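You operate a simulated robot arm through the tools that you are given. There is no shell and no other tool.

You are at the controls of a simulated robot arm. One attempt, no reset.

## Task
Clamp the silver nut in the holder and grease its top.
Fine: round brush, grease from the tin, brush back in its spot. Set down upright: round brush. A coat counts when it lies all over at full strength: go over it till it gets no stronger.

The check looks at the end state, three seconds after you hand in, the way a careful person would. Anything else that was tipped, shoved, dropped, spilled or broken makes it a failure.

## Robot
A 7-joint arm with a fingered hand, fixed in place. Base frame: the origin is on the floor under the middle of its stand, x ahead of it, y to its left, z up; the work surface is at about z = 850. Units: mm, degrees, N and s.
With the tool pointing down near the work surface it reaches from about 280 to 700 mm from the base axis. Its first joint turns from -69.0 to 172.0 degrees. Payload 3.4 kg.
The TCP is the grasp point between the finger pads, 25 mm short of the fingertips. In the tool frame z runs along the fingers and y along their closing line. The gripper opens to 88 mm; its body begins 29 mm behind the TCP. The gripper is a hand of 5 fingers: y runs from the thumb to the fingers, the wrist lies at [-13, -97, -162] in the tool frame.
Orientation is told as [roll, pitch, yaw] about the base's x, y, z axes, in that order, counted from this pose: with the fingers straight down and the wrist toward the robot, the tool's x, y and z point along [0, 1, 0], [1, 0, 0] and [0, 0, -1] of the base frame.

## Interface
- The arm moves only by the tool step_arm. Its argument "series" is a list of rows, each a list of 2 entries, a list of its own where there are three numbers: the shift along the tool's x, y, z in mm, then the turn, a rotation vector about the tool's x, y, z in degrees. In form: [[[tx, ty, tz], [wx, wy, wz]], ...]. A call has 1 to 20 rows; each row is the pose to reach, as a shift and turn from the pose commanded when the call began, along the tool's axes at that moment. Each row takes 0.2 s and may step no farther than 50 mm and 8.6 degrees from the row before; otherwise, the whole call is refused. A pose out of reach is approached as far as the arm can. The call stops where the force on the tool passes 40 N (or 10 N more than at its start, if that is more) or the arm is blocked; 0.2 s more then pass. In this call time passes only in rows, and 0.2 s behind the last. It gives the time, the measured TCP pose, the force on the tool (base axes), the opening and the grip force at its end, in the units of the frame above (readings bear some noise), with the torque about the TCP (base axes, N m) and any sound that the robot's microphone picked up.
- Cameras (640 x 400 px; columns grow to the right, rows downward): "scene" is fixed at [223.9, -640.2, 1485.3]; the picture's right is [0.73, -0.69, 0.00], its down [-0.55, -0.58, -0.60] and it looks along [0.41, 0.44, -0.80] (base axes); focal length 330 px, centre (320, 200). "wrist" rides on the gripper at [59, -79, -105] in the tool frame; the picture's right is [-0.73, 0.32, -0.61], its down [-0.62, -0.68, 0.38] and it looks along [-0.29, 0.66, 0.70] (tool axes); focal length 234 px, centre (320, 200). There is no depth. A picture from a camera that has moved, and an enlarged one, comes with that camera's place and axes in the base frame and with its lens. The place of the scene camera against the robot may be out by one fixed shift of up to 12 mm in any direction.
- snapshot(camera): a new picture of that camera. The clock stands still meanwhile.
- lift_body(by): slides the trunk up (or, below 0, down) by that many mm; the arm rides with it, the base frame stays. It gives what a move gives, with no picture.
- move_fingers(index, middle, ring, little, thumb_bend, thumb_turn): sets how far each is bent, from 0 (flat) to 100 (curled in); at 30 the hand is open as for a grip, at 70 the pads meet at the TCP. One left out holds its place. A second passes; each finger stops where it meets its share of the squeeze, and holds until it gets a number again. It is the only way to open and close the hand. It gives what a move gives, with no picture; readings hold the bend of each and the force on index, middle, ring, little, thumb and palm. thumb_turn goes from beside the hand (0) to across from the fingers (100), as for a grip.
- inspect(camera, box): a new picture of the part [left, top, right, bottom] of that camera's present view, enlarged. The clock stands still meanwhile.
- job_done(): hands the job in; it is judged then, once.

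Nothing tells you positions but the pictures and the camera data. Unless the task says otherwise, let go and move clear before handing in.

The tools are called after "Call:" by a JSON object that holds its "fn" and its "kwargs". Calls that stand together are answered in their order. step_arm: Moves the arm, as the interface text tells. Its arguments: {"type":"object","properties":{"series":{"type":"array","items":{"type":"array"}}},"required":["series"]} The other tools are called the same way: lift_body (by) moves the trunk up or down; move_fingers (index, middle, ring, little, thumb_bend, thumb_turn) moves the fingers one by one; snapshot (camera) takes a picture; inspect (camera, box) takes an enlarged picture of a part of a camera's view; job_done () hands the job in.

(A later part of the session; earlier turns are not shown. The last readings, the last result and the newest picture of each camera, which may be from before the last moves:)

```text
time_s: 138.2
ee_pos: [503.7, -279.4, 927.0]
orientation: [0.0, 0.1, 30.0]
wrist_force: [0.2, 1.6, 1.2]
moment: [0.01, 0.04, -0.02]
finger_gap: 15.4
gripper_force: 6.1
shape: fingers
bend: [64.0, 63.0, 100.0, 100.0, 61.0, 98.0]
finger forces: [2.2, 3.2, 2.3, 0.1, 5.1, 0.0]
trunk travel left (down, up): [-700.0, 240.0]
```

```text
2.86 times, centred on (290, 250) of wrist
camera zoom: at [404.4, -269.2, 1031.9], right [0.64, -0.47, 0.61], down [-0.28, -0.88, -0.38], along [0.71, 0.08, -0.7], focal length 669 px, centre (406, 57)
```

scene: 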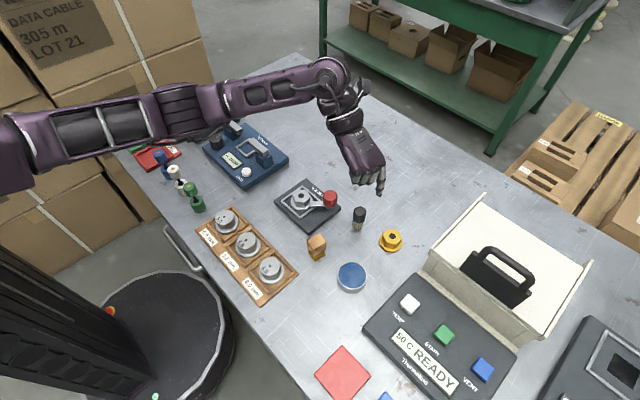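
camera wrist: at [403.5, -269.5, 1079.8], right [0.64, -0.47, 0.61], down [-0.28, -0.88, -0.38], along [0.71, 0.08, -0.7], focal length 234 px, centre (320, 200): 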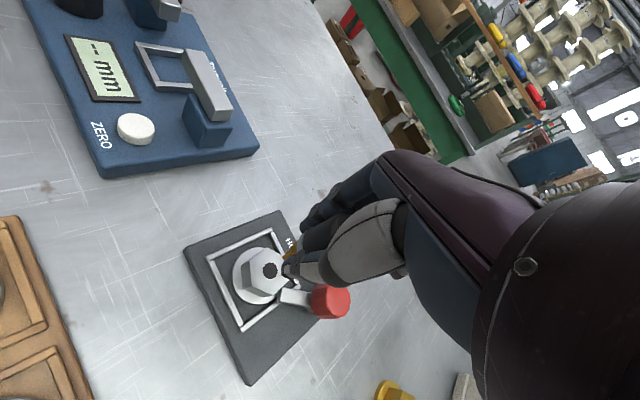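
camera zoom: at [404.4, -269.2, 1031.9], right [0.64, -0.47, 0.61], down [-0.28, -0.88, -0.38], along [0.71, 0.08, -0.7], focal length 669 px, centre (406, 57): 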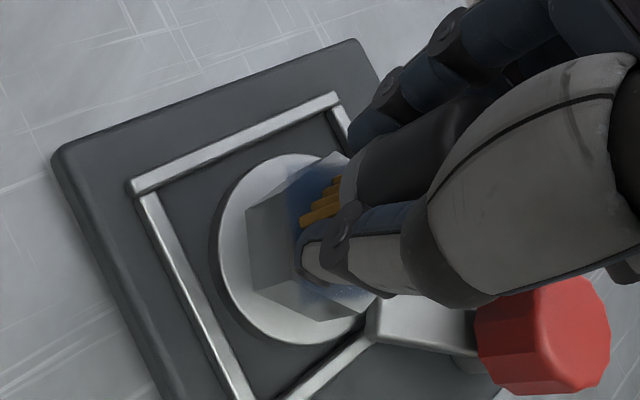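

It works: a blue coat is forming and the nut stays put. I'll go round again on a wider circle to reach the corners, then a smaller one.

Call:
{"fn": "step_arm", "kwargs": {"series": [[[5, 0, 0], [0, 0, 0]], [[10, 0, 0], [0, 0, 0]], [[15, 0, 0], [0, 0, 0]], [[13.9, 5.7, 0], [0, 0, 0]], [[10.6, 10.6, 0], [0, 0, 0]], [[5.7, 13.9, 0], [0, 0, 0]], [[0, 15, 0], [0, 0, 0]], [[-5.7, 13.9, 0], [0, 0, 0]], [[-10.6, 10.6, 0], [0, 0, 0]], [[-13.9, 5.7, 0], [0, 0, 0]], [[-15, 0, 0], [0, 0, 0]], [[-13.9, -5.7, 0], [0, 0, 0]], [[-10.6, -10.6, 0], [0, 0, 0]], [[-5.7, -13.9, 0], [0, 0, 0]], [[0, -15, 0], [0, 0, 0]], [[5.7, -13.9, 0], [0, 0, 0]], [[10.6, -10.6, 0], [0, 0, 0]], [[13.9, -5.7, 0], [0, 0, 0]], [[15, 0, 0], [0, 0, 0]], [[9, 0, 0], [0, 0, 0]]]}}

Call:
{"fn": "step_arm", "kwargs": {"series": [[[-1, 4.5, 0], [0, 0, 0]], [[-4.5, 7.8, 0], [0, 0, 0]], [[-9, 9, 0], [0, 0, 0]], [[-13.5, 7.8, 0], [0, 0, 0]], [[-16.8, 4.5, 0], [0, 0, 0]], [[-18, 0, 0], [0, 0, 0]], [[-16.8, -4.5, 0], [0, 0, 0]], [[-13.5, -7.8, 0], [0, 0, 0]], [[-9, -9, 0], [0, 0, 0]], [[-4.5, -7.8, 0], [0, 0, 0]], [[-1.2, -4.5, 0], [0, 0, 0]], [[0, 0, 0], [0, 0, 0]], [[-5, 0, 0], [0, 0, 0]], [[-9, 0, 0], [0, 0, 0]]]}}

Call:
{"fn": "step_arm", "kwargs": {"series": [[[0, 0, -5], [0, 0, 0]], [[0, 0, -20], [0, 0, 0]], [[0, 0, -45], [0, 0, 0]]]}}

Call:
{"fn": "inspect", "kwargs": {"camera": "scene", "box": [282, 172, 322, 212]}}

Call:
{"fn": "inspect", "kwargs": {"camera": "wrist", "box": [220, 200, 340, 320]}}

```text
time_s: 142.4
ee_pos: [499.2, -271.9, 926.4]
orientation: [0.1, -0.1, 30.0]
wrist_force: [0.0, 2.0, 1.9]
moment: [0.05, -0.02, 0.01]
finger_gap: 15.6
gripper_force: 7.1
shape: fingers
bend: [64.0, 63.0, 100.0, 100.0, 61.0, 98.0]
finger forces: [2.5, 3.4, 2.8, 0.0, 5.4, 0.0]
trunk travel left (down, up): [-700.0, 240.0]
```

```text
time_s: 145.4
ee_pos: [502.4, -280.1, 928.8]
orientation: [0.0, -0.1, 30.0]
wrist_force: [-0.1, 0.6, 2.4]
moment: [0.08, 0.01, 0.02]
finger_gap: 15.7
gripper_force: 7.1
shape: fingers
bend: [64.0, 63.0, 100.0, 100.0, 61.0, 98.0]
finger forces: [2.3, 3.2, 2.9, 0.0, 5.5, 0.0]
trunk travel left (down, up): [-700.0, 240.0]
```

```text
time_s: 146.2
ee_pos: [502.8, -280.7, 971.9]
orientation: [0.0, 0.0, 30.0]
wrist_force: [-0.3, -0.4, -0.1]
moment: [0.0, 0.0, 0.02]
finger_gap: 15.4
gripper_force: 4.9
shape: fingers
bend: [64.0, 63.0, 100.0, 100.0, 61.0, 98.0]
finger forces: [1.8, 3.2, 0.0, 0.0, 5.0, 0.0]
trunk travel left (down, up): [-700.0, 240.0]
```

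```text
10.00 times, centred on (302, 192) of scene
camera zoom: at [223.9, -640.2, 1485.3], right [0.73, -0.69, 0.0], down [-0.55, -0.58, -0.6], along [0.41, 0.44, -0.8], focal length 3299 px, centre (500, 280)
```

zoom: 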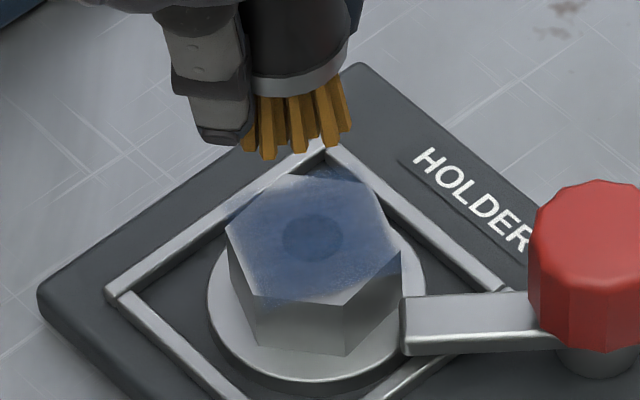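

```text
3.33 times, centred on (280, 260) of wrist
camera zoom: at [403.6, -269.4, 1076.7], right [0.64, -0.47, 0.61], down [-0.28, -0.88, -0.38], along [0.71, 0.08, -0.7], focal length 781 px, centre (453, 0)
```

zoom: 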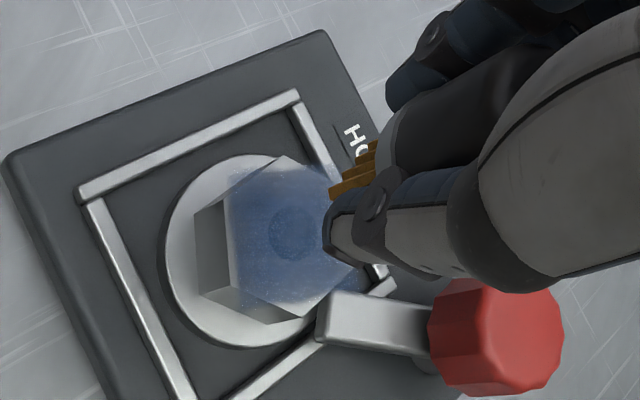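

The coat is strong in the middle but thin toward the near edges, so my strokes were off-centre by about 5 mm. I'll shift the pattern in -x and go over it again.

Call:
{"fn": "step_arm", "kwargs": {"series": [[[0.8, -5.3, 15], [0, 0, 0]], [[0.8, -5.3, 30], [0, 0, 0]], [[0.8, -5.3, 40], [0, 0, 0]], [[0.8, -5.3, 44], [0, 0, 0]], [[0.8, -5.3, 45.3], [0, 0, 0]]]}}

Call:
{"fn": "step_arm", "kwargs": {"series": [[[5, 0, 0], [0, 0, 0]], [[10, 0, 0], [0, 0, 0]], [[15, 0, 0], [0, 0, 0]], [[13.9, 5.7, 0], [0, 0, 0]], [[10.6, 10.6, 0], [0, 0, 0]], [[5.7, 13.9, 0], [0, 0, 0]], [[0, 15, 0], [0, 0, 0]], [[-5.7, 13.9, 0], [0, 0, 0]], [[-10.6, 10.6, 0], [0, 0, 0]], [[-13.9, 5.7, 0], [0, 0, 0]], [[-15, 0, 0], [0, 0, 0]], [[-13.9, -5.7, 0], [0, 0, 0]], [[-10.6, -10.6, 0], [0, 0, 0]], [[-5.7, -13.9, 0], [0, 0, 0]], [[0, -15, 0], [0, 0, 0]], [[5.7, -13.9, 0], [0, 0, 0]], [[10.6, -10.6, 0], [0, 0, 0]], [[13.9, -5.7, 0], [0, 0, 0]], [[15, 0, 0], [0, 0, 0]], [[9, 0, 0], [0, 0, 0]]]}}

Call:
{"fn": "step_arm", "kwargs": {"series": [[[-1, 4.5, 0], [0, 0, 0]], [[-4.5, 7.8, 0], [0, 0, 0]], [[-9, 9, 0], [0, 0, 0]], [[-13.5, 7.8, 0], [0, 0, 0]], [[-16.8, 4.5, 0], [0, 0, 0]], [[-18, 0, 0], [0, 0, 0]], [[-16.8, -4.5, 0], [0, 0, 0]], [[-13.5, -7.8, 0], [0, 0, 0]], [[-9, -9, 0], [0, 0, 0]], [[-4.5, -7.8, 0], [0, 0, 0]], [[-1.2, -4.5, 0], [0, 0, 0]], [[0, 0, 0], [0, 0, 0]], [[-5, 0, 0], [0, 0, 0]], [[-9, 0, 0], [0, 0, 0]]]}}

Call:
{"fn": "step_arm", "kwargs": {"series": [[[0, 0, -5], [0, 0, 0]], [[0, 0, -20], [0, 0, 0]], [[0, 0, -45], [0, 0, 0]]]}}

Call:
{"fn": "inspect", "kwargs": {"camera": "scene", "box": [282, 172, 322, 212]}}

Call:
{"fn": "inspect", "kwargs": {"camera": "wrist", "box": [220, 200, 340, 320]}}

```text
time_s: 147.4
ee_pos: [498.2, -281.3, 926.9]
orientation: [0.1, 0.0, 29.9]
wrist_force: [1.1, -0.6, 2.5]
moment: [0.03, -0.02, 0.01]
finger_gap: 15.5
gripper_force: 7.0
shape: fingers
bend: [64.0, 63.0, 100.0, 100.0, 61.0, 98.0]
finger forces: [2.0, 3.3, 3.5, 0.0, 5.2, 0.0]
trunk travel left (down, up): [-700.0, 240.0]
```

```text
time_s: 151.6
ee_pos: [494.0, -273.8, 926.9]
orientation: [0.0, -0.1, 30.0]
wrist_force: [0.5, 0.4, 1.9]
moment: [0.01, 0.0, -0.02]
finger_gap: 15.5
gripper_force: 5.5
shape: fingers
bend: [64.0, 63.0, 100.0, 100.0, 61.0, 98.0]
finger forces: [2.1, 3.2, 0.0, 0.1, 5.4, 0.1]
trunk travel left (down, up): [-700.0, 240.0]
```

```text
time_s: 154.6
ee_pos: [497.6, -281.3, 927.0]
orientation: [0.0, 0.0, 30.0]
wrist_force: [-0.1, 0.6, 2.4]
moment: [0.04, 0.02, -0.01]
finger_gap: 15.5
gripper_force: 7.8
shape: fingers
bend: [64.0, 63.0, 100.0, 100.0, 61.0, 98.0]
finger forces: [2.3, 3.0, 3.6, 0.1, 5.5, 0.0]
trunk travel left (down, up): [-700.0, 240.0]
```

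```text
time_s: 155.4
ee_pos: [498.5, -283.1, 973.4]
orientation: [-0.1, 0.0, 30.0]
wrist_force: [-0.9, 0.2, -0.2]
moment: [0.02, 0.03, 0.0]
finger_gap: 15.1
gripper_force: 5.0
shape: fingers
bend: [64.0, 63.0, 100.0, 100.0, 61.0, 98.0]
finger forces: [1.9, 3.2, 0.0, 0.0, 5.1, 0.0]
trunk travel left (down, up): [-700.0, 240.0]
```

```text
10.00 times, centred on (302, 192) of scene
camera zoom: at [223.9, -640.2, 1485.3], right [0.73, -0.69, 0.0], down [-0.55, -0.58, -0.6], along [0.41, 0.44, -0.8], focal length 3299 px, centre (500, 280)
```

zoom: 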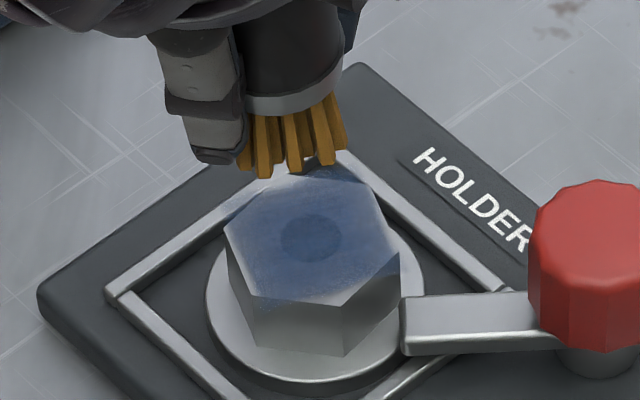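

```text
3.33 times, centred on (280, 260) of wrist
camera zoom: at [399.2, -272.6, 1076.6], right [0.64, -0.47, 0.61], down [-0.28, -0.88, -0.38], along [0.71, 0.08, -0.7], focal length 781 px, centre (453, 0)
```

zoom: 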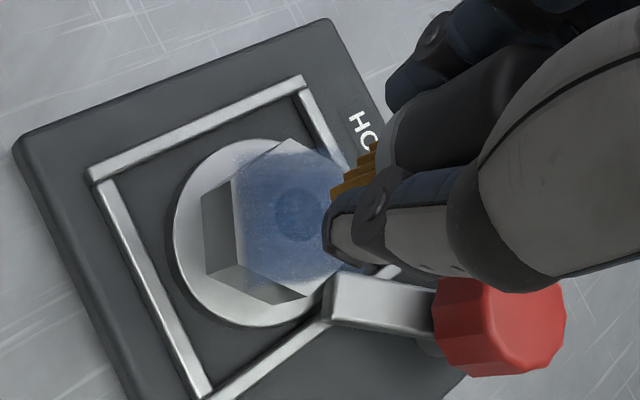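

Coverage has improved, but the rim of the hex is still paler than the middle. I'll make a wider loop (19 mm radius), then inner loops, pressing slightly more.

Call:
{"fn": "step_arm", "kwargs": {"series": [[[0, 0, 20], [0, 0, 0]], [[0, 0, 38], [0, 0, 0]], [[0, 0, 44], [0, 0, 0]], [[0, 0, 45.6], [0, 0, 0]], [[6, 0, 45.6], [0, 0, 0]], [[12, 0, 45.6], [0, 0, 0]], [[19, 0, 45.6], [0, 0, 0]], [[18.4, 4.9, 45.6], [0, 0, 0]], [[16.5, 9.5, 45.6], [0, 0, 0]], [[13.4, 13.4, 45.6], [0, 0, 0]], [[9.5, 16.5, 45.6], [0, 0, 0]], [[4.9, 18.4, 45.6], [0, 0, 0]], [[0, 19, 45.6], [0, 0, 0]], [[-4.9, 18.4, 45.6], [0, 0, 0]], [[-9.5, 16.5, 45.6], [0, 0, 0]], [[-13.4, 13.4, 45.6], [0, 0, 0]], [[-16.5, 9.5, 45.6], [0, 0, 0]], [[-18.4, 4.9, 45.6], [0, 0, 0]], [[-19, 0, 45.6], [0, 0, 0]]]}}

Call:
{"fn": "step_arm", "kwargs": {"series": [[[0.6, -4.9, 0], [0, 0, 0]], [[2.5, -9.5, 0], [0, 0, 0]], [[5.6, -13.4, 0], [0, 0, 0]], [[9.5, -16.5, 0], [0, 0, 0]], [[14.1, -18.4, 0], [0, 0, 0]], [[19, -19, 0], [0, 0, 0]], [[23.9, -18.4, 0], [0, 0, 0]], [[28.5, -16.5, 0], [0, 0, 0]], [[32.4, -13.4, 0], [0, 0, 0]], [[35.5, -9.5, 0], [0, 0, 0]], [[37.4, -4.9, 0], [0, 0, 0]], [[38, 0, 0], [0, 0, 0]], [[31, 0, 0], [0, 0, 0]], [[29.4, 6, 0], [0, 0, 0]], [[25, 10.4, 0], [0, 0, 0]], [[19, 12, 0], [0, 0, 0]], [[13, 10.4, 0], [0, 0, 0]], [[8.6, 6, 0], [0, 0, 0]], [[7, 0, 0], [0, 0, 0]]]}}

Call:
{"fn": "step_arm", "kwargs": {"series": [[[1.6, -6, 0], [0, 0, 0]], [[6, -10.4, 0], [0, 0, 0]], [[12, -12, 0], [0, 0, 0]], [[18, -10.4, 0], [0, 0, 0]], [[22.4, -6, 0], [0, 0, 0]], [[24, 0, 0], [0, 0, 0]], [[18, 0, 0], [0, 0, 0]], [[16.2, 4.2, 0], [0, 0, 0]], [[12, 6, 0], [0, 0, 0]], [[7.8, 4.2, 0], [0, 0, 0]], [[6, 0, 0], [0, 0, 0]], [[7.8, -4.2, 0], [0, 0, 0]], [[12, -6, 0], [0, 0, 0]], [[16.2, -4.2, 0], [0, 0, 0]], [[12, 0, 0], [0, 0, 0]], [[12, 0, -5], [0, 0, 0]], [[12, 0, -25], [0, 0, 0]], [[12, 0, -45.6], [0, 0, 0]]]}}

Call:
{"fn": "inspect", "kwargs": {"camera": "scene", "box": [282, 172, 322, 212]}}

Call:
{"fn": "inspect", "kwargs": {"camera": "wrist", "box": [220, 200, 340, 320]}}

```text
time_s: 159.4
ee_pos: [506.8, -296.3, 926.6]
orientation: [0.0, 0.1, 30.0]
wrist_force: [1.1, 0.7, 3.0]
moment: [0.06, -0.06, -0.04]
finger_gap: 15.0
gripper_force: 7.2
shape: fingers
bend: [64.0, 63.0, 100.0, 100.0, 62.0, 98.0]
finger forces: [2.4, 3.8, 3.6, 0.0, 4.9, 0.0]
trunk travel left (down, up): [-700.0, 240.0]
```

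```text
time_s: 163.4
ee_pos: [504.1, -294.3, 926.5]
orientation: [0.1, -0.1, 30.0]
wrist_force: [0.2, 1.0, 1.3]
moment: [0.07, -0.01, -0.05]
finger_gap: 14.6
gripper_force: 5.2
shape: fingers
bend: [64.0, 63.0, 100.0, 100.0, 62.0, 98.0]
finger forces: [2.1, 3.7, 0.1, 0.1, 4.7, 0.0]
trunk travel left (down, up): [-700.0, 240.0]
```

```text
time_s: 167.2
ee_pos: [499.2, -282.4, 973.4]
orientation: [0.0, -0.1, 30.0]
wrist_force: [0.1, 0.6, -0.6]
moment: [0.0, 0.04, 0.0]
finger_gap: 15.0
gripper_force: 4.4
shape: fingers
bend: [64.0, 63.0, 100.0, 100.0, 62.0, 98.0]
finger forces: [1.7, 3.4, 0.0, 0.0, 5.0, 0.0]
trunk travel left (down, up): [-700.0, 240.0]
```

```text
10.00 times, centred on (302, 192) of scene
camera zoom: at [223.9, -640.2, 1485.3], right [0.73, -0.69, 0.0], down [-0.55, -0.58, -0.6], along [0.41, 0.44, -0.8], focal length 3299 px, centre (500, 280)
```

zoom: 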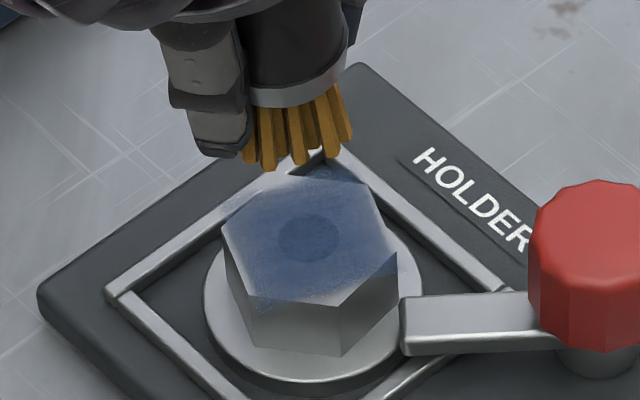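

```text
3.33 times, centred on (280, 260) of wrist
camera zoom: at [400.5, -272.0, 1076.9], right [0.64, -0.47, 0.61], down [-0.28, -0.88, -0.38], along [0.71, 0.08, -0.7], focal length 781 px, centre (453, 0)
```

zoom: 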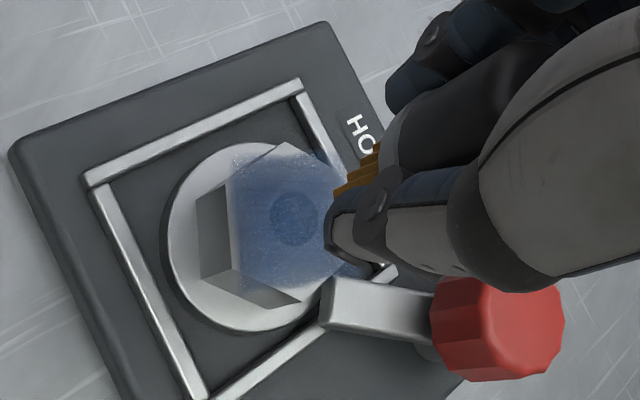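

The rim is better covered now. I'll zoom in closely to judge the coat's strength over the whole face.

Call:
{"fn": "inspect", "kwargs": {"camera": "scene", "box": [292, 186, 312, 204]}}

Call:
{"fn": "inspect", "kwargs": {"camera": "wrist", "box": [255, 235, 325, 300]}}

Call:
{"fn": "inspect", "kwargs": {"camera": "scene", "box": [330, 256, 376, 296]}}

```text
16.00 times, centred on (302, 195) of scene
camera zoom: at [223.9, -640.2, 1485.3], right [0.73, -0.69, 0.0], down [-0.55, -0.58, -0.6], along [0.41, 0.44, -0.8], focal length 5278 px, centre (608, 280)
```

zoom: 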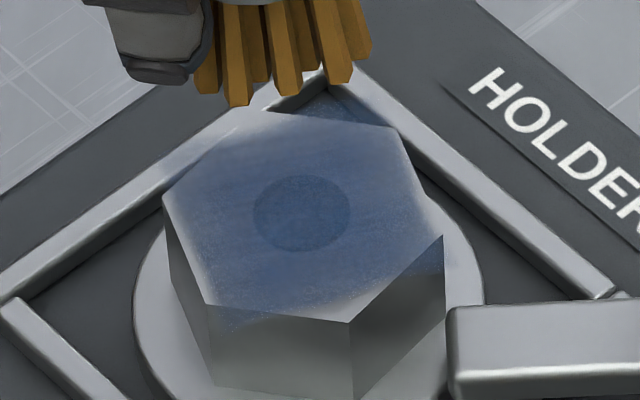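

```text
6.15 times, centred on (290, 268) of wrist
camera zoom: at [400.5, -272.0, 1076.9], right [0.64, -0.47, 0.61], down [-0.28, -0.88, -0.38], along [0.71, 0.08, -0.7], focal length 1441 px, centre (505, -215)
```

zoom: 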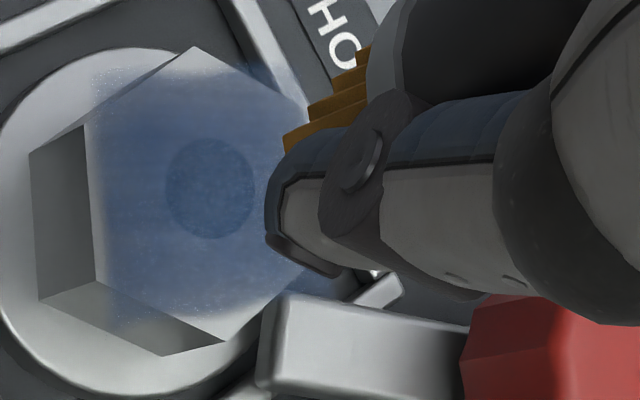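

```text
10.00 times, centred on (353, 276) of scene
camera zoom: at [223.9, -640.2, 1485.3], right [0.73, -0.69, 0.0], down [-0.55, -0.58, -0.6], along [0.41, 0.44, -0.8], focal length 3299 px, centre (-10, -560)
```

zoom: 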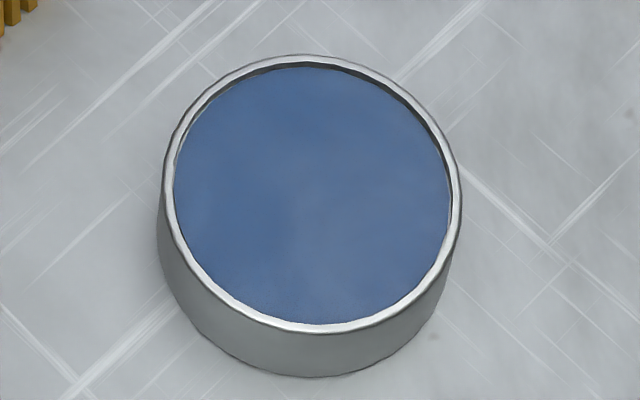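

The coat is uniform in the middle but pale along the two -x edges, which suggests the brush is tilted in my grip. I'll look at the brush itself.

Call:
{"fn": "inspect", "kwargs": {"camera": "scene", "box": [284, 150, 324, 190]}}

Call:
{"fn": "inspect", "kwargs": {"camera": "wrist", "box": [270, 170, 370, 270]}}

```text
10.00 times, centred on (304, 170) of scene
camera zoom: at [223.9, -640.2, 1485.3], right [0.73, -0.69, 0.0], down [-0.55, -0.58, -0.6], along [0.41, 0.44, -0.8], focal length 3299 px, centre (480, 500)
```

zoom: 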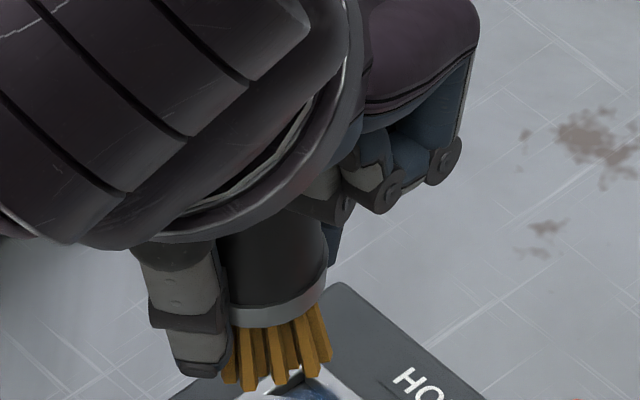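

```text
4.00 times, centred on (320, 220) of wrist
camera zoom: at [400.5, -272.0, 1076.9], right [0.64, -0.47, 0.61], down [-0.28, -0.88, -0.38], along [0.71, 0.08, -0.7], focal length 937 px, centre (320, 120)
```

zoom: 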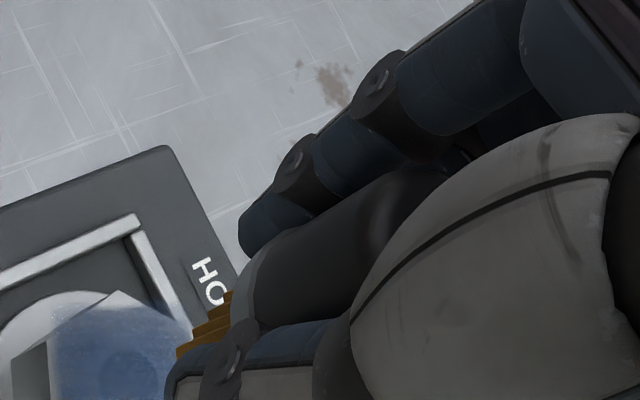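

The brush is nearly upright; I'll simply shift the stroke pattern another 6 mm toward -x to reach the pale edges.

Call:
{"fn": "step_arm", "kwargs": {"series": [[[3, -5.2, 20], [0, 0, 0]], [[3, -5.2, 38], [0, 0, 0]], [[3, -5.2, 44], [0, 0, 0]], [[3, -5.2, 45.8], [0, 0, 0]], [[9, -5.2, 45.8], [0, 0, 0]], [[15, -5.2, 45.8], [0, 0, 0]], [[20, -5.2, 45.8], [0, 0, 0]], [[19.4, -0.8, 45.8], [0, 0, 0]], [[17.7, 3.3, 45.8], [0, 0, 0]], [[15, 6.8, 45.8], [0, 0, 0]], [[11.5, 9.5, 45.8], [0, 0, 0]], [[7.4, 11.2, 45.8], [0, 0, 0]], [[3, 11.8, 45.8], [0, 0, 0]], [[-1.4, 11.2, 45.8], [0, 0, 0]], [[-5.5, 9.5, 45.8], [0, 0, 0]], [[-9, 6.8, 45.8], [0, 0, 0]], [[-11.7, 3.3, 45.8], [0, 0, 0]], [[-13.4, -0.8, 45.8], [0, 0, 0]], [[-14, -5.2, 45.8], [0, 0, 0]]]}}

Call:
{"fn": "step_arm", "kwargs": {"series": [[[0.6, -4.4, 0], [0, 0, 0]], [[2.3, -8.5, 0], [0, 0, 0]], [[5, -12, 0], [0, 0, 0]], [[8.5, -14.7, 0], [0, 0, 0]], [[12.6, -16.4, 0], [0, 0, 0]], [[17, -17, 0], [0, 0, 0]], [[21.4, -16.4, 0], [0, 0, 0]], [[25.5, -14.7, 0], [0, 0, 0]], [[29, -12, 0], [0, 0, 0]], [[31.7, -8.5, 0], [0, 0, 0]], [[33.4, -4.4, 0], [0, 0, 0]], [[34, 0, 0], [0, 0, 0]], [[29, 0, 0], [0, 0, 0]], [[27.4, 6, 0], [0, 0, 0]], [[23, 10.4, 0], [0, 0, 0]], [[17, 12, 0], [0, 0, 0]], [[11, 10.4, 0], [0, 0, 0]], [[6.6, 6, 0], [0, 0, 0]], [[5, 0, 0], [0, 0, 0]]]}}

Call:
{"fn": "step_arm", "kwargs": {"series": [[[1.6, -6, 0], [0, 0, 0]], [[6, -10.4, 0], [0, 0, 0]], [[12, -12, 0], [0, 0, 0]], [[18, -10.4, 0], [0, 0, 0]], [[22.4, -6, 0], [0, 0, 0]], [[24, 0, 0], [0, 0, 0]], [[18, 0, 0], [0, 0, 0]], [[16.2, 4.2, 0], [0, 0, 0]], [[12, 6, 0], [0, 0, 0]], [[7.8, 4.2, 0], [0, 0, 0]], [[6, 0, 0], [0, 0, 0]], [[7.8, -4.2, 0], [0, 0, 0]], [[12, -6, 0], [0, 0, 0]], [[16.2, -4.2, 0], [0, 0, 0]], [[12, 0, 0], [0, 0, 0]], [[12, 0, -5], [0, 0, 0]], [[12, 0, -25], [0, 0, 0]], [[12, 0, -45.8], [0, 0, 0]]]}}

Call:
{"fn": "inspect", "kwargs": {"camera": "scene", "box": [282, 172, 322, 212]}}

Call:
{"fn": "inspect", "kwargs": {"camera": "wrist", "box": [250, 220, 340, 310]}}

```text
time_s: 171.2
ee_pos: [501.4, -297.0, 927.9]
orientation: [-0.1, -0.1, 30.0]
wrist_force: [1.2, -0.1, 3.6]
moment: [0.02, -0.02, -0.05]
finger_gap: 15.2
gripper_force: 6.8
shape: fingers
bend: [64.0, 63.0, 100.0, 100.0, 62.0, 98.0]
finger forces: [2.1, 3.8, 3.4, 0.1, 4.6, 0.0]
trunk travel left (down, up): [-700.0, 240.0]
```

```text
time_s: 175.2
ee_pos: [498.5, -294.1, 926.1]
orientation: [0.0, 0.0, 30.0]
wrist_force: [0.2, -0.1, 1.6]
moment: [0.04, -0.03, 0.01]
finger_gap: 14.7
gripper_force: 6.7
shape: fingers
bend: [64.0, 63.0, 100.0, 100.0, 62.0, 98.0]
finger forces: [2.0, 3.8, 2.5, 0.1, 4.8, 0.0]
trunk travel left (down, up): [-700.0, 240.0]
```

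```text
time_s: 179.0
ee_pos: [491.5, -283.1, 972.6]
orientation: [0.0, -0.1, 30.0]
wrist_force: [0.0, 0.3, 0.1]
moment: [-0.02, 0.0, 0.03]
finger_gap: 14.7
gripper_force: 5.5
shape: fingers
bend: [65.0, 63.0, 100.0, 100.0, 62.0, 98.0]
finger forces: [1.6, 3.5, 0.0, 0.0, 4.9, 0.1]
trunk travel left (down, up): [-700.0, 240.0]
```

```text
10.00 times, centred on (302, 192) of scene
camera zoom: at [223.9, -640.2, 1485.3], right [0.73, -0.69, 0.0], down [-0.55, -0.58, -0.6], along [0.41, 0.44, -0.8], focal length 3299 px, centre (500, 280)
```

zoom: 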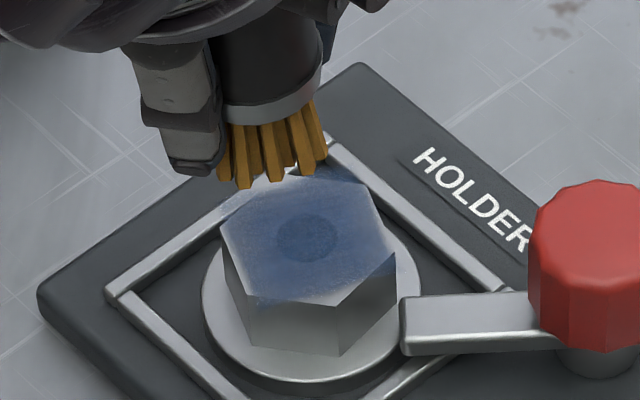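

```text
4.44 times, centred on (295, 265) of wrist
camera zoom: at [393.4, -271.8, 1076.9], right [0.64, -0.47, 0.61], down [-0.28, -0.88, -0.38], along [0.71, 0.08, -0.7], focal length 1041 px, centre (431, -89)
```

zoom: 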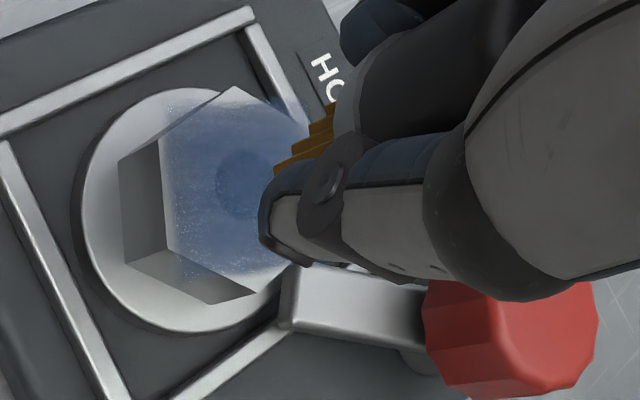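

The pale strips always appear on the side facing each camera, so they look like parallax of a coat layer drawn slightly above the face. I'll zoom in again to compare strength with before.

Call:
{"fn": "inspect", "kwargs": {"camera": "scene", "box": [292, 186, 312, 204]}}

Call:
{"fn": "inspect", "kwargs": {"camera": "wrist", "box": [265, 230, 315, 290]}}

```text
16.00 times, centred on (302, 195) of scene
camera zoom: at [223.9, -640.2, 1485.3], right [0.73, -0.69, 0.0], down [-0.55, -0.58, -0.6], along [0.41, 0.44, -0.8], focal length 5278 px, centre (608, 280)
```

zoom: 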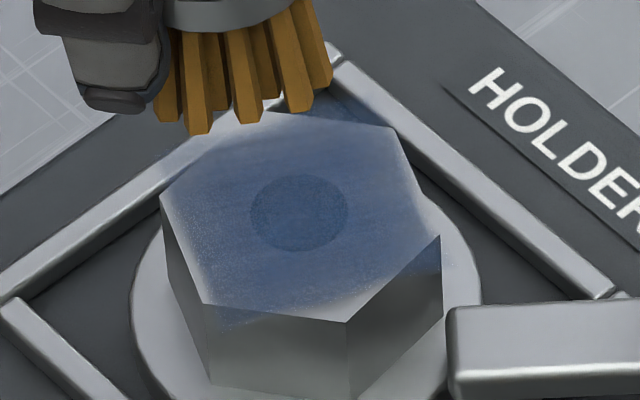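

```text
6.67 times, centred on (290, 260) of wrist
camera zoom: at [393.4, -271.8, 1076.9], right [0.64, -0.47, 0.61], down [-0.28, -0.88, -0.38], along [0.71, 0.08, -0.7], focal length 1561 px, centre (520, -200)
```

zoom: 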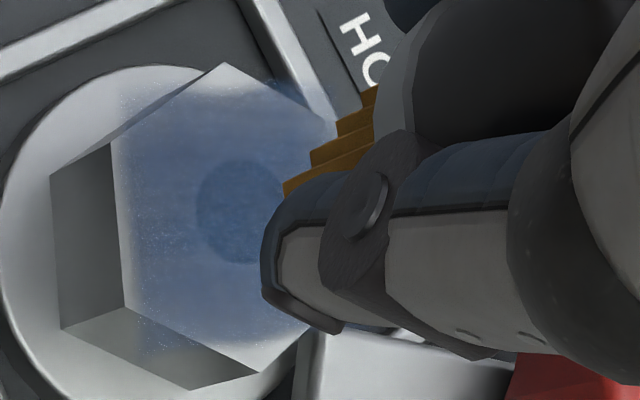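

The coat layer appears to be a square as wide as the nut's flats, and only the strip on its -x/+y side is still thinner. I'll raster the whole face in lines aligned with the nut, starting at that side.

Call:
{"fn": "step_arm", "kwargs": {"series": [[[0.8, -18, 20], [0, 0, 0]], [[0.8, -18, 40], [0, 0, 0]], [[5.7, -11.6, 45.8], [0, 0, 0]], [[10.6, -5.2, 45.8], [0, 0, 0]], [[15.4, 1.1, 45.8], [0, 0, 0]], [[20.3, 7.5, 45.8], [0, 0, 0]], [[25.2, 13.8, 45.8], [0, 0, 0]], [[22, 16.2, 45.8], [0, 0, 0]], [[17.1, 9.9, 45.8], [0, 0, 0]], [[12.2, 3.5, 45.8], [0, 0, 0]], [[7.4, -2.8, 45.8], [0, 0, 0]], [[2.5, -9.2, 45.8], [0, 0, 0]], [[-2.4, -15.5, 45.8], [0, 0, 0]], [[-5.5, -13.1, 45.8], [0, 0, 0]], [[-0.7, -6.7, 45.8], [0, 0, 0]], [[4.2, -0.4, 45.8], [0, 0, 0]], [[9.1, 6, 45.8], [0, 0, 0]], [[13.9, 12.3, 45.8], [0, 0, 0]], [[18.8, 18.7, 45.8], [0, 0, 0]]]}}

Call:
{"fn": "step_arm", "kwargs": {"series": [[[-4, 3, 0], [0, 0, 0]], [[-8.8, -3.3, 0], [0, 0, 0]], [[-13.7, -9.7, 0], [0, 0, 0]], [[-18.6, -16, 0], [0, 0, 0]], [[-23.4, -22.4, 0], [0, 0, 0]], [[-28.3, -28.7, 0], [0, 0, 0]], [[-32.3, -25.7, 0], [0, 0, 0]], [[-27.4, -19.3, 0], [0, 0, 0]], [[-22.5, -13, 0], [0, 0, 0]], [[-17.7, -6.6, 0], [0, 0, 0]], [[-12.8, -0.3, 0], [0, 0, 0]], [[-7.9, 6.1, 0], [0, 0, 0]], [[-11.9, 9.1, 0], [0, 0, 0]], [[-16.8, 2.8, 0], [0, 0, 0]], [[-21.6, -3.6, 0], [0, 0, 0]], [[-26.5, -9.9, 0], [0, 0, 0]], [[-31.4, -16.3, 0], [0, 0, 0]], [[-36.3, -22.6, 0], [0, 0, 0]]]}}

Call:
{"fn": "step_arm", "kwargs": {"series": [[[0.9, 9.4, 0], [0, 0, 0]], [[5.8, 15.7, 0], [0, 0, 0]], [[10.7, 22.1, 0], [0, 0, 0]], [[15.6, 28.4, 0], [0, 0, 0]], [[20.4, 34.8, 0], [0, 0, 0]], [[16.5, 37.8, 0], [0, 0, 0]], [[11.6, 31.4, 0], [0, 0, 0]], [[6.7, 25.1, 0], [0, 0, 0]], [[1.9, 18.7, 0], [0, 0, 0]], [[-3, 12.4, 0], [0, 0, 0]], [[-6.2, 14.9, 0], [0, 0, 0]], [[-1.3, 21.2, 0], [0, 0, 0]], [[3.5, 27.6, 0], [0, 0, 0]], [[8.4, 33.9, 0], [0, 0, 0]], [[13.3, 40.3, 0], [0, 0, 0]], [[13.3, 40.3, -5], [0, 0, 0]], [[13.3, 30, -25], [0, 0, 0]], [[15, 13.4, -45.8], [0, 0, 0]]]}}

Call:
{"fn": "inspect", "kwargs": {"camera": "scene", "box": [292, 186, 312, 204]}}

Call:
{"fn": "inspect", "kwargs": {"camera": "wrist", "box": [230, 210, 330, 310]}}

```text
time_s: 183.0
ee_pos: [499.5, -256.4, 927.2]
orientation: [0.0, 0.1, 29.9]
wrist_force: [-0.6, -0.2, -0.5]
moment: [0.0, -0.04, 0.03]
finger_gap: 14.5
gripper_force: 4.7
shape: fingers
bend: [65.0, 63.0, 100.0, 100.0, 62.0, 99.0]
finger forces: [1.5, 3.6, 0.0, 0.0, 5.0, 0.0]
trunk travel left (down, up): [-700.0, 240.0]
```

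```text
time_s: 186.8
ee_pos: [498.3, -300.1, 925.5]
orientation: [-0.1, -0.2, 30.0]
wrist_force: [1.2, 0.3, 0.9]
moment: [-0.01, 0.0, 0.0]
finger_gap: 14.4
gripper_force: 5.4
shape: fingers
bend: [65.0, 63.0, 100.0, 100.0, 62.0, 99.0]
finger forces: [1.9, 3.8, 0.0, 0.0, 4.7, 0.0]
trunk travel left (down, up): [-700.0, 240.0]
```

```text
time_s: 190.6
ee_pos: [500.5, -280.8, 971.5]
orientation: [0.0, 0.0, 29.9]
wrist_force: [0.0, -0.2, -0.7]
moment: [0.05, 0.01, 0.0]
finger_gap: 14.5
gripper_force: 4.9
shape: fingers
bend: [65.0, 63.0, 100.0, 100.0, 62.0, 99.0]
finger forces: [1.2, 3.5, 0.0, 0.0, 4.5, 0.0]
trunk travel left (down, up): [-700.0, 240.0]
```

```text
16.00 times, centred on (302, 195) of scene
camera zoom: at [223.9, -640.2, 1485.3], right [0.73, -0.69, 0.0], down [-0.55, -0.58, -0.6], along [0.41, 0.44, -0.8], focal length 5278 px, centre (608, 280)
```

zoom: 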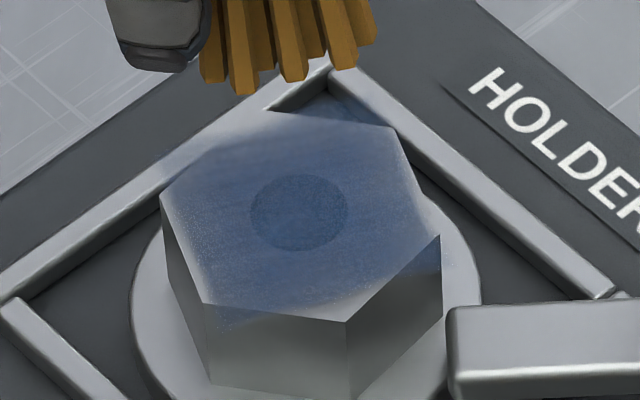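

```text
4.00 times, centred on (280, 260) of wrist
camera zoom: at [401.6, -270.0, 1076.8], right [0.64, -0.47, 0.61], down [-0.28, -0.88, -0.38], along [0.71, 0.08, -0.7], focal length 937 px, centre (480, -40)
```

zoom: 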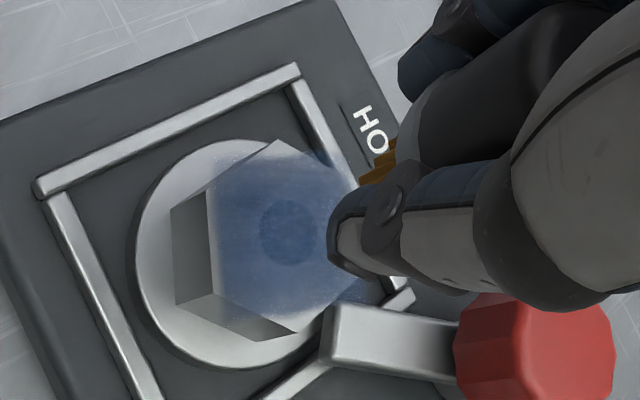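

Little changed in this pass, so most of the face seems at full strength; I'll check contact along the -x/+y edge specifically by lowering there and reading the force.

Call:
{"fn": "step_arm", "kwargs": {"series": [[[11.6, -7.3, 15], [0, 0, 0]], [[11.6, -7.3, 32], [0, 0, 0]], [[11.6, -7.3, 42], [0, 0, 0]], [[11.6, -7.3, 45.5], [0, 0, 0]]]}}

Call:
{"fn": "step_arm", "kwargs": {"series": [[[0, 0, 0.5], [0, 0, 0]], [[0, 0, 1], [0, 0, 0]]]}}

Call:
{"fn": "inspect", "kwargs": {"camera": "scene", "box": [282, 172, 322, 212]}}

Call:
{"fn": "inspect", "kwargs": {"camera": "wrist", "box": [230, 190, 330, 290]}}

```text
time_s: 191.6
ee_pos: [488.0, -274.7, 927.4]
orientation: [0.0, 0.0, 30.1]
wrist_force: [0.2, -0.1, -0.4]
moment: [0.01, 0.02, -0.01]
finger_gap: 14.2
gripper_force: 5.2
shape: fingers
bend: [65.0, 63.0, 100.0, 100.0, 62.0, 99.0]
finger forces: [1.3, 3.3, 0.0, 0.1, 4.4, 0.0]
trunk travel left (down, up): [-700.0, 240.0]
```

```text
time_s: 192.2
ee_pos: [489.1, -273.9, 926.4]
orientation: [0.1, 0.1, 30.1]
wrist_force: [-0.2, -0.2, 1.9]
moment: [-0.02, -0.01, -0.03]
finger_gap: 14.3
gripper_force: 4.9
shape: fingers
bend: [65.0, 63.0, 100.0, 100.0, 62.0, 99.0]
finger forces: [1.2, 3.5, 0.1, 0.1, 4.5, 0.0]
trunk travel left (down, up): [-700.0, 240.0]
```

```text
10.00 times, centred on (302, 192) of scene
camera zoom: at [223.9, -640.2, 1485.3], right [0.73, -0.69, 0.0], down [-0.55, -0.58, -0.6], along [0.41, 0.44, -0.8], focal length 3299 px, centre (500, 280)
```

zoom: 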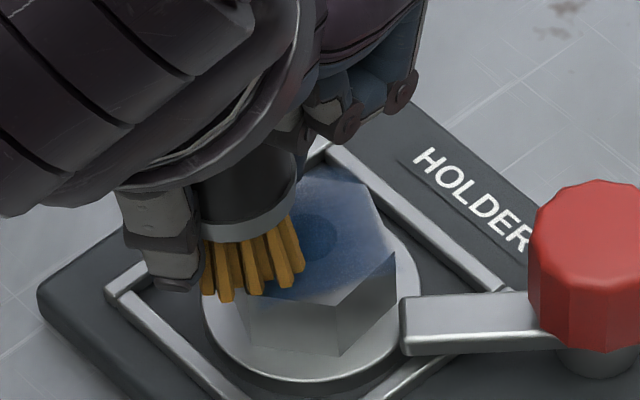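

```text
4.00 times, centred on (280, 240) of wrist
camera zoom: at [390.0, -263.0, 1030.4], right [0.64, -0.47, 0.61], down [-0.28, -0.88, -0.38], along [0.71, 0.08, -0.7], focal length 937 px, centre (480, 40)
```

zoom: 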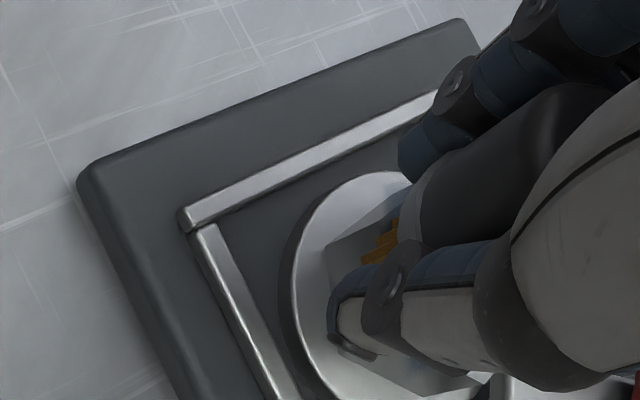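

Seen from here the brush leans about 12° in the grip, which spoils contact at that edge. I'll raise slightly and tilt the hand 12° the other way so the bristles sit level.

Call:
{"fn": "step_arm", "kwargs": {"series": [[[0, 0, -6], [0, 0, 0]], [[0, 0, -15], [0, 0, 0]], [[-4.1, 0, -15], [0, 6, 0]], [[-8.3, 0, -15.2], [0, 12, 0]]]}}

Call:
{"fn": "inspect", "kwargs": {"camera": "scene", "box": [282, 172, 322, 212]}}

Call:
{"fn": "inspect", "kwargs": {"camera": "wrist", "box": [230, 190, 370, 330]}}

```text
time_s: 193.2
ee_pos: [493.8, -281.1, 939.4]
orientation: [12.1, 0.0, 30.0]
wrist_force: [0.2, -0.4, -0.8]
moment: [0.0, 0.02, -0.01]
finger_gap: 14.4
gripper_force: 4.5
shape: fingers
bend: [65.0, 63.0, 100.0, 100.0, 62.0, 99.0]
finger forces: [1.2, 3.4, 0.1, 0.2, 4.5, 0.1]
trunk travel left (down, up): [-700.0, 240.0]
```

```text
10.00 times, centred on (302, 192) of scene
camera zoom: at [223.9, -640.2, 1485.3], right [0.73, -0.69, 0.0], down [-0.55, -0.58, -0.6], along [0.41, 0.44, -0.8], focal length 3299 px, centre (500, 280)
```

zoom: 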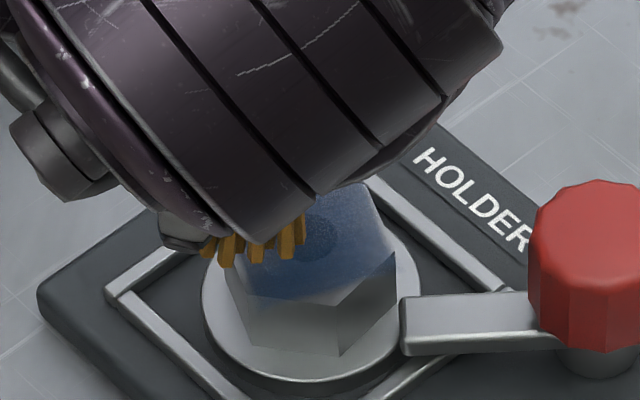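

```text
2.86 times, centred on (300, 260) of wrist
camera zoom: at [406.2, -290.3, 1054.6], right [0.7, -0.56, 0.44], down [-0.33, -0.8, -0.51], along [0.64, 0.21, -0.74], focal length 669 px, centre (377, 29)
```

zoom: 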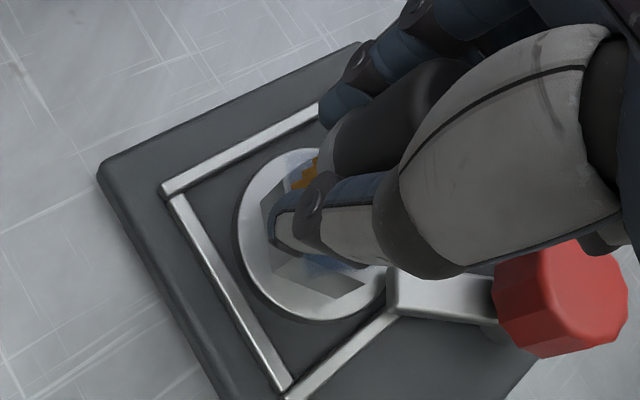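

The bristles look level now. I'll centre over the nut again and feel for contact.

Call:
{"fn": "step_arm", "kwargs": {"series": [[[-5.2, 4.1, -1.1], [0, 0, 0]], [[-10.5, 8.2, -2.2], [0, 0, 0]], [[-11.5, 8.2, 2.7], [0, 0, 0]], [[-12.4, 8.2, 6.6], [0, 0, 0]], [[-12.8, 8.2, 8.6], [0, 0, 0]]]}}

Call:
{"fn": "step_arm", "kwargs": {"series": [[[-0.2, 0, 1], [0, 0, 0]], [[-0.4, 0, 2], [0, 0, 0]]]}}

Call:
{"fn": "step_arm", "kwargs": {"series": [[[-0.2, 0, 1], [0, 0, 0]], [[-0.3, 0, 1.5], [0, 0, 0]]]}}

Call:
{"fn": "inspect", "kwargs": {"camera": "scene", "box": [282, 172, 322, 212]}}

```text
time_s: 194.4
ee_pos: [506.5, -286.3, 929.9]
orientation: [12.0, 0.0, 29.9]
wrist_force: [0.4, -0.3, -0.1]
moment: [0.02, 0.0, 0.0]
finger_gap: 14.4
gripper_force: 4.7
shape: fingers
bend: [65.0, 63.0, 100.0, 100.0, 62.0, 99.0]
finger forces: [1.2, 3.4, 0.1, 0.0, 4.4, 0.0]
trunk travel left (down, up): [-700.0, 240.0]
```

```text
time_s: 195.0
ee_pos: [506.0, -285.5, 928.6]
orientation: [12.0, 0.0, 30.0]
wrist_force: [-0.9, -0.2, -0.7]
moment: [0.0, 0.01, 0.02]
finger_gap: 14.4
gripper_force: 4.9
shape: fingers
bend: [65.0, 63.0, 100.0, 100.0, 62.0, 99.0]
finger forces: [1.2, 3.4, 0.1, 0.0, 4.5, 0.0]
trunk travel left (down, up): [-700.0, 240.0]
```

```text
time_s: 195.6
ee_pos: [506.6, -286.4, 925.6]
orientation: [12.0, 0.0, 29.9]
wrist_force: [-1.2, 1.3, 2.7]
moment: [0.01, -0.02, 0.02]
finger_gap: 14.5
gripper_force: 5.0
shape: fingers
bend: [65.0, 63.0, 100.0, 100.0, 62.0, 99.0]
finger forces: [1.3, 3.6, 0.0, 0.0, 4.8, 0.0]
trunk travel left (down, up): [-700.0, 240.0]
```

```text
10.00 times, centred on (302, 192) of scene
camera zoom: at [223.9, -640.2, 1485.3], right [0.73, -0.69, 0.0], down [-0.55, -0.58, -0.6], along [0.41, 0.44, -0.8], focal length 3299 px, centre (500, 280)
```

zoom: 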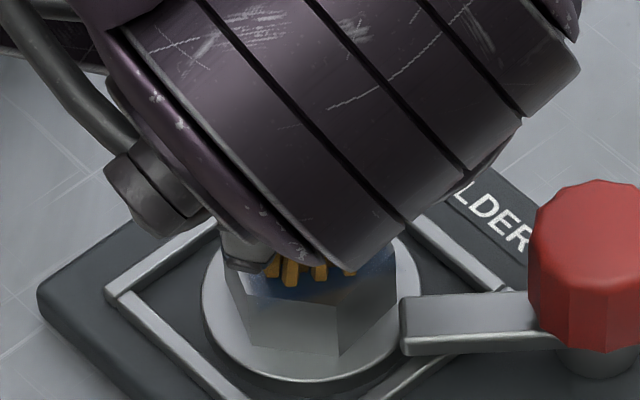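

Level contact at about 2.7 N. I'll raster the whole top face again with the brush level.

Call:
{"fn": "step_arm", "kwargs": {"series": [[[5.8, -4.6, 1.2], [0, 0, 0]], [[11.6, -9.1, 2.5], [0, 0, 0]], [[7.2, -15.1, 1.5], [0, 0, 0]], [[2.7, -21, 0.6], [0, 0, 0]], [[7.2, -15.1, 1.5], [0, 0, 0]], [[11.6, -9.1, 2.5], [0, 0, 0]], [[16.1, -3.2, 3.4], [0, 0, 0]], [[20.5, 2.8, 4.4], [0, 0, 0]], [[16.7, 5.8, 3.5], [0, 0, 0]], [[12.2, -0.1, 2.6], [0, 0, 0]], [[7.8, -6.1, 1.65], [0, 0, 0]], [[3.3, -12, 0.7], [0, 0, 0]], [[-1.2, -18, -0.2], [0, 0, 0]], [[-5, -15, -1.1], [0, 0, 0]], [[-0.6, -9, -0.1], [0, 0, 0]], [[3.9, -3, 0.8], [0, 0, 0]], [[8.4, 2.9, 1.7], [0, 0, 0]], [[12.8, 8.9, 2.7], [0, 0, 0]]]}}

Call:
{"fn": "step_arm", "kwargs": {"series": [[[-3.9, 3, -0.8], [0, 0, 0]], [[-8.3, -2.9, -1.8], [0, 0, 0]], [[-12.8, -8.9, -2.7], [0, 0, 0]], [[-17.3, -14.9, -3.6], [0, 0, 0]], [[-21.7, -20.8, -4.6], [0, 0, 0]], [[-25.6, -17.8, -5.4], [0, 0, 0]], [[-21.2, -11.8, -4.4], [0, 0, 0]], [[-16.7, -5.9, -3.5], [0, 0, 0]], [[-12.2, 0.1, -2.6], [0, 0, 0]], [[-7.8, 6.1, -1.6], [0, 0, 0]], [[-11.6, 9.1, -2.5], [0, 0, 0]], [[-16.1, 3.1, -3.4], [0, 0, 0]], [[-20.6, -2.8, -4.35], [0, 0, 0]], [[-25, -8.8, -5.3], [0, 0, 0]], [[-27.7, -12.4, -5.9], [0, 0, 0]], [[-30.4, -7.7, -6.5], [0, 0, 0]], [[-24.4, 0.2, -5.2], [0, 0, 0]], [[-20, 6.2, -4.2], [0, 0, 0]], [[-15.5, 12.1, -3.3], [0, 0, 0]]]}}

Call:
{"fn": "step_arm", "kwargs": {"series": [[[1, 0, -5], [0, 0, 0]], [[5, 0, -25], [0, 0, 0]], [[9.4, 0, -44], [0, 0, 0]], [[8, -30, -50], [0, 0, 0]]]}}

Call:
{"fn": "inspect", "kwargs": {"camera": "scene", "box": [282, 172, 322, 212]}}

Call:
{"fn": "snapshot", "kwargs": {"camera": "wrist"}}

```text
time_s: 199.4
ee_pos: [508.6, -269.6, 927.2]
orientation: [12.0, 0.0, 30.1]
wrist_force: [0.2, -0.2, 1.6]
moment: [-0.04, 0.03, -0.01]
finger_gap: 13.9
gripper_force: 4.0
shape: fingers
bend: [65.0, 63.0, 100.0, 100.0, 62.0, 99.0]
finger forces: [1.0, 3.0, 0.0, 0.0, 4.3, 0.0]
trunk travel left (down, up): [-700.0, 240.0]
```

```text
time_s: 203.4
ee_pos: [525.2, -276.8, 925.5]
orientation: [12.1, 0.0, 29.9]
wrist_force: [-0.2, -0.1, -0.4]
moment: [0.0, 0.0, 0.0]
finger_gap: 13.7
gripper_force: 4.3
shape: fingers
bend: [65.0, 63.0, 100.0, 100.0, 62.0, 99.0]
finger forces: [1.0, 3.0, 0.0, 0.0, 4.1, 0.1]
trunk travel left (down, up): [-700.0, 240.0]
```

```text
time_s: 204.4
ee_pos: [501.3, -294.3, 978.2]
orientation: [12.0, -0.1, 30.0]
wrist_force: [-0.7, 0.2, -0.5]
moment: [0.01, -0.02, 0.02]
finger_gap: 13.5
gripper_force: 4.5
shape: fingers
bend: [65.0, 63.0, 100.0, 100.0, 62.0, 99.0]
finger forces: [0.9, 3.2, 0.1, 0.0, 4.0, 0.0]
trunk travel left (down, up): [-700.0, 240.0]
```

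```text
10.00 times, centred on (302, 192) of scene
camera zoom: at [223.9, -640.2, 1485.3], right [0.73, -0.69, 0.0], down [-0.55, -0.58, -0.6], along [0.41, 0.44, -0.8], focal length 3299 px, centre (500, 280)
```

zoom: 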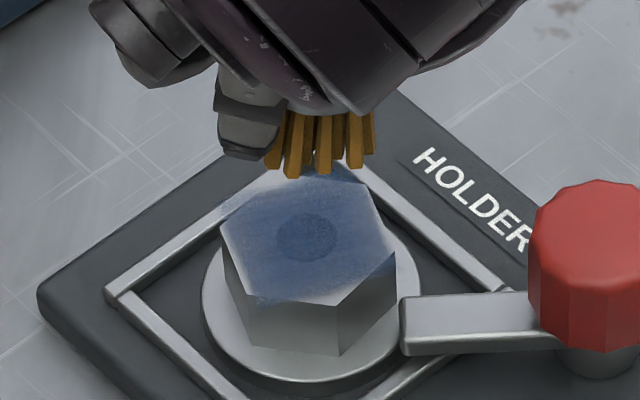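

```text
taken
camera wrist: at [414.3, -303.8, 1091.4], right [0.7, -0.56, 0.44], down [-0.32, -0.8, -0.51], along [0.64, 0.21, -0.74], focal length 234 px, centre (320, 200)
```

wrist: 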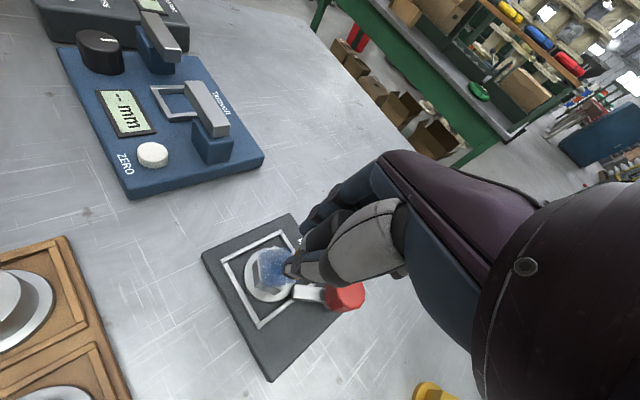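

The edge now looks bluer. I'll zoom in to compare the strength with the earlier close-ups.

Call:
{"fn": "inspect", "kwargs": {"camera": "scene", "box": [292, 186, 312, 204]}}

Call:
{"fn": "inspect", "kwargs": {"camera": "wrist", "box": [240, 235, 310, 305]}}

```text
16.00 times, centred on (302, 195) of scene
camera zoom: at [223.9, -640.2, 1485.3], right [0.73, -0.69, 0.0], down [-0.55, -0.58, -0.6], along [0.41, 0.44, -0.8], focal length 5278 px, centre (608, 280)
```

zoom: 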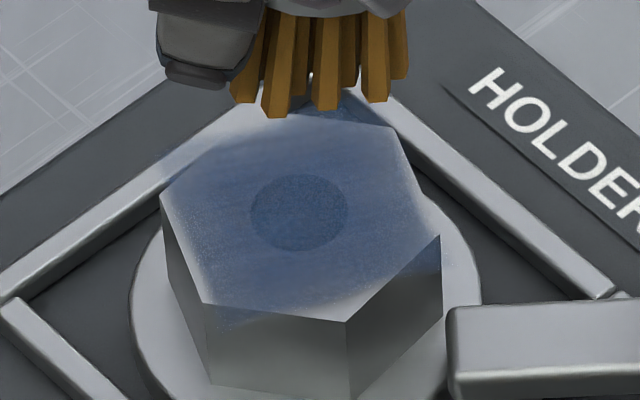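

```text
5.71 times, centred on (275, 270) of wrist
camera zoom: at [414.3, -303.8, 1091.4], right [0.7, -0.56, 0.44], down [-0.32, -0.8, -0.51], along [0.64, 0.21, -0.74], focal length 1338 px, centre (577, -200)
```

zoom: 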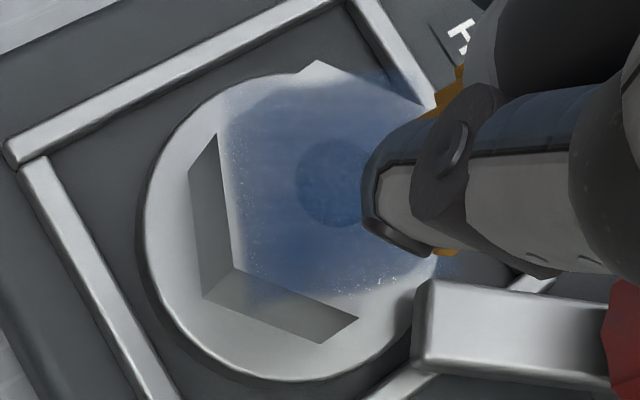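

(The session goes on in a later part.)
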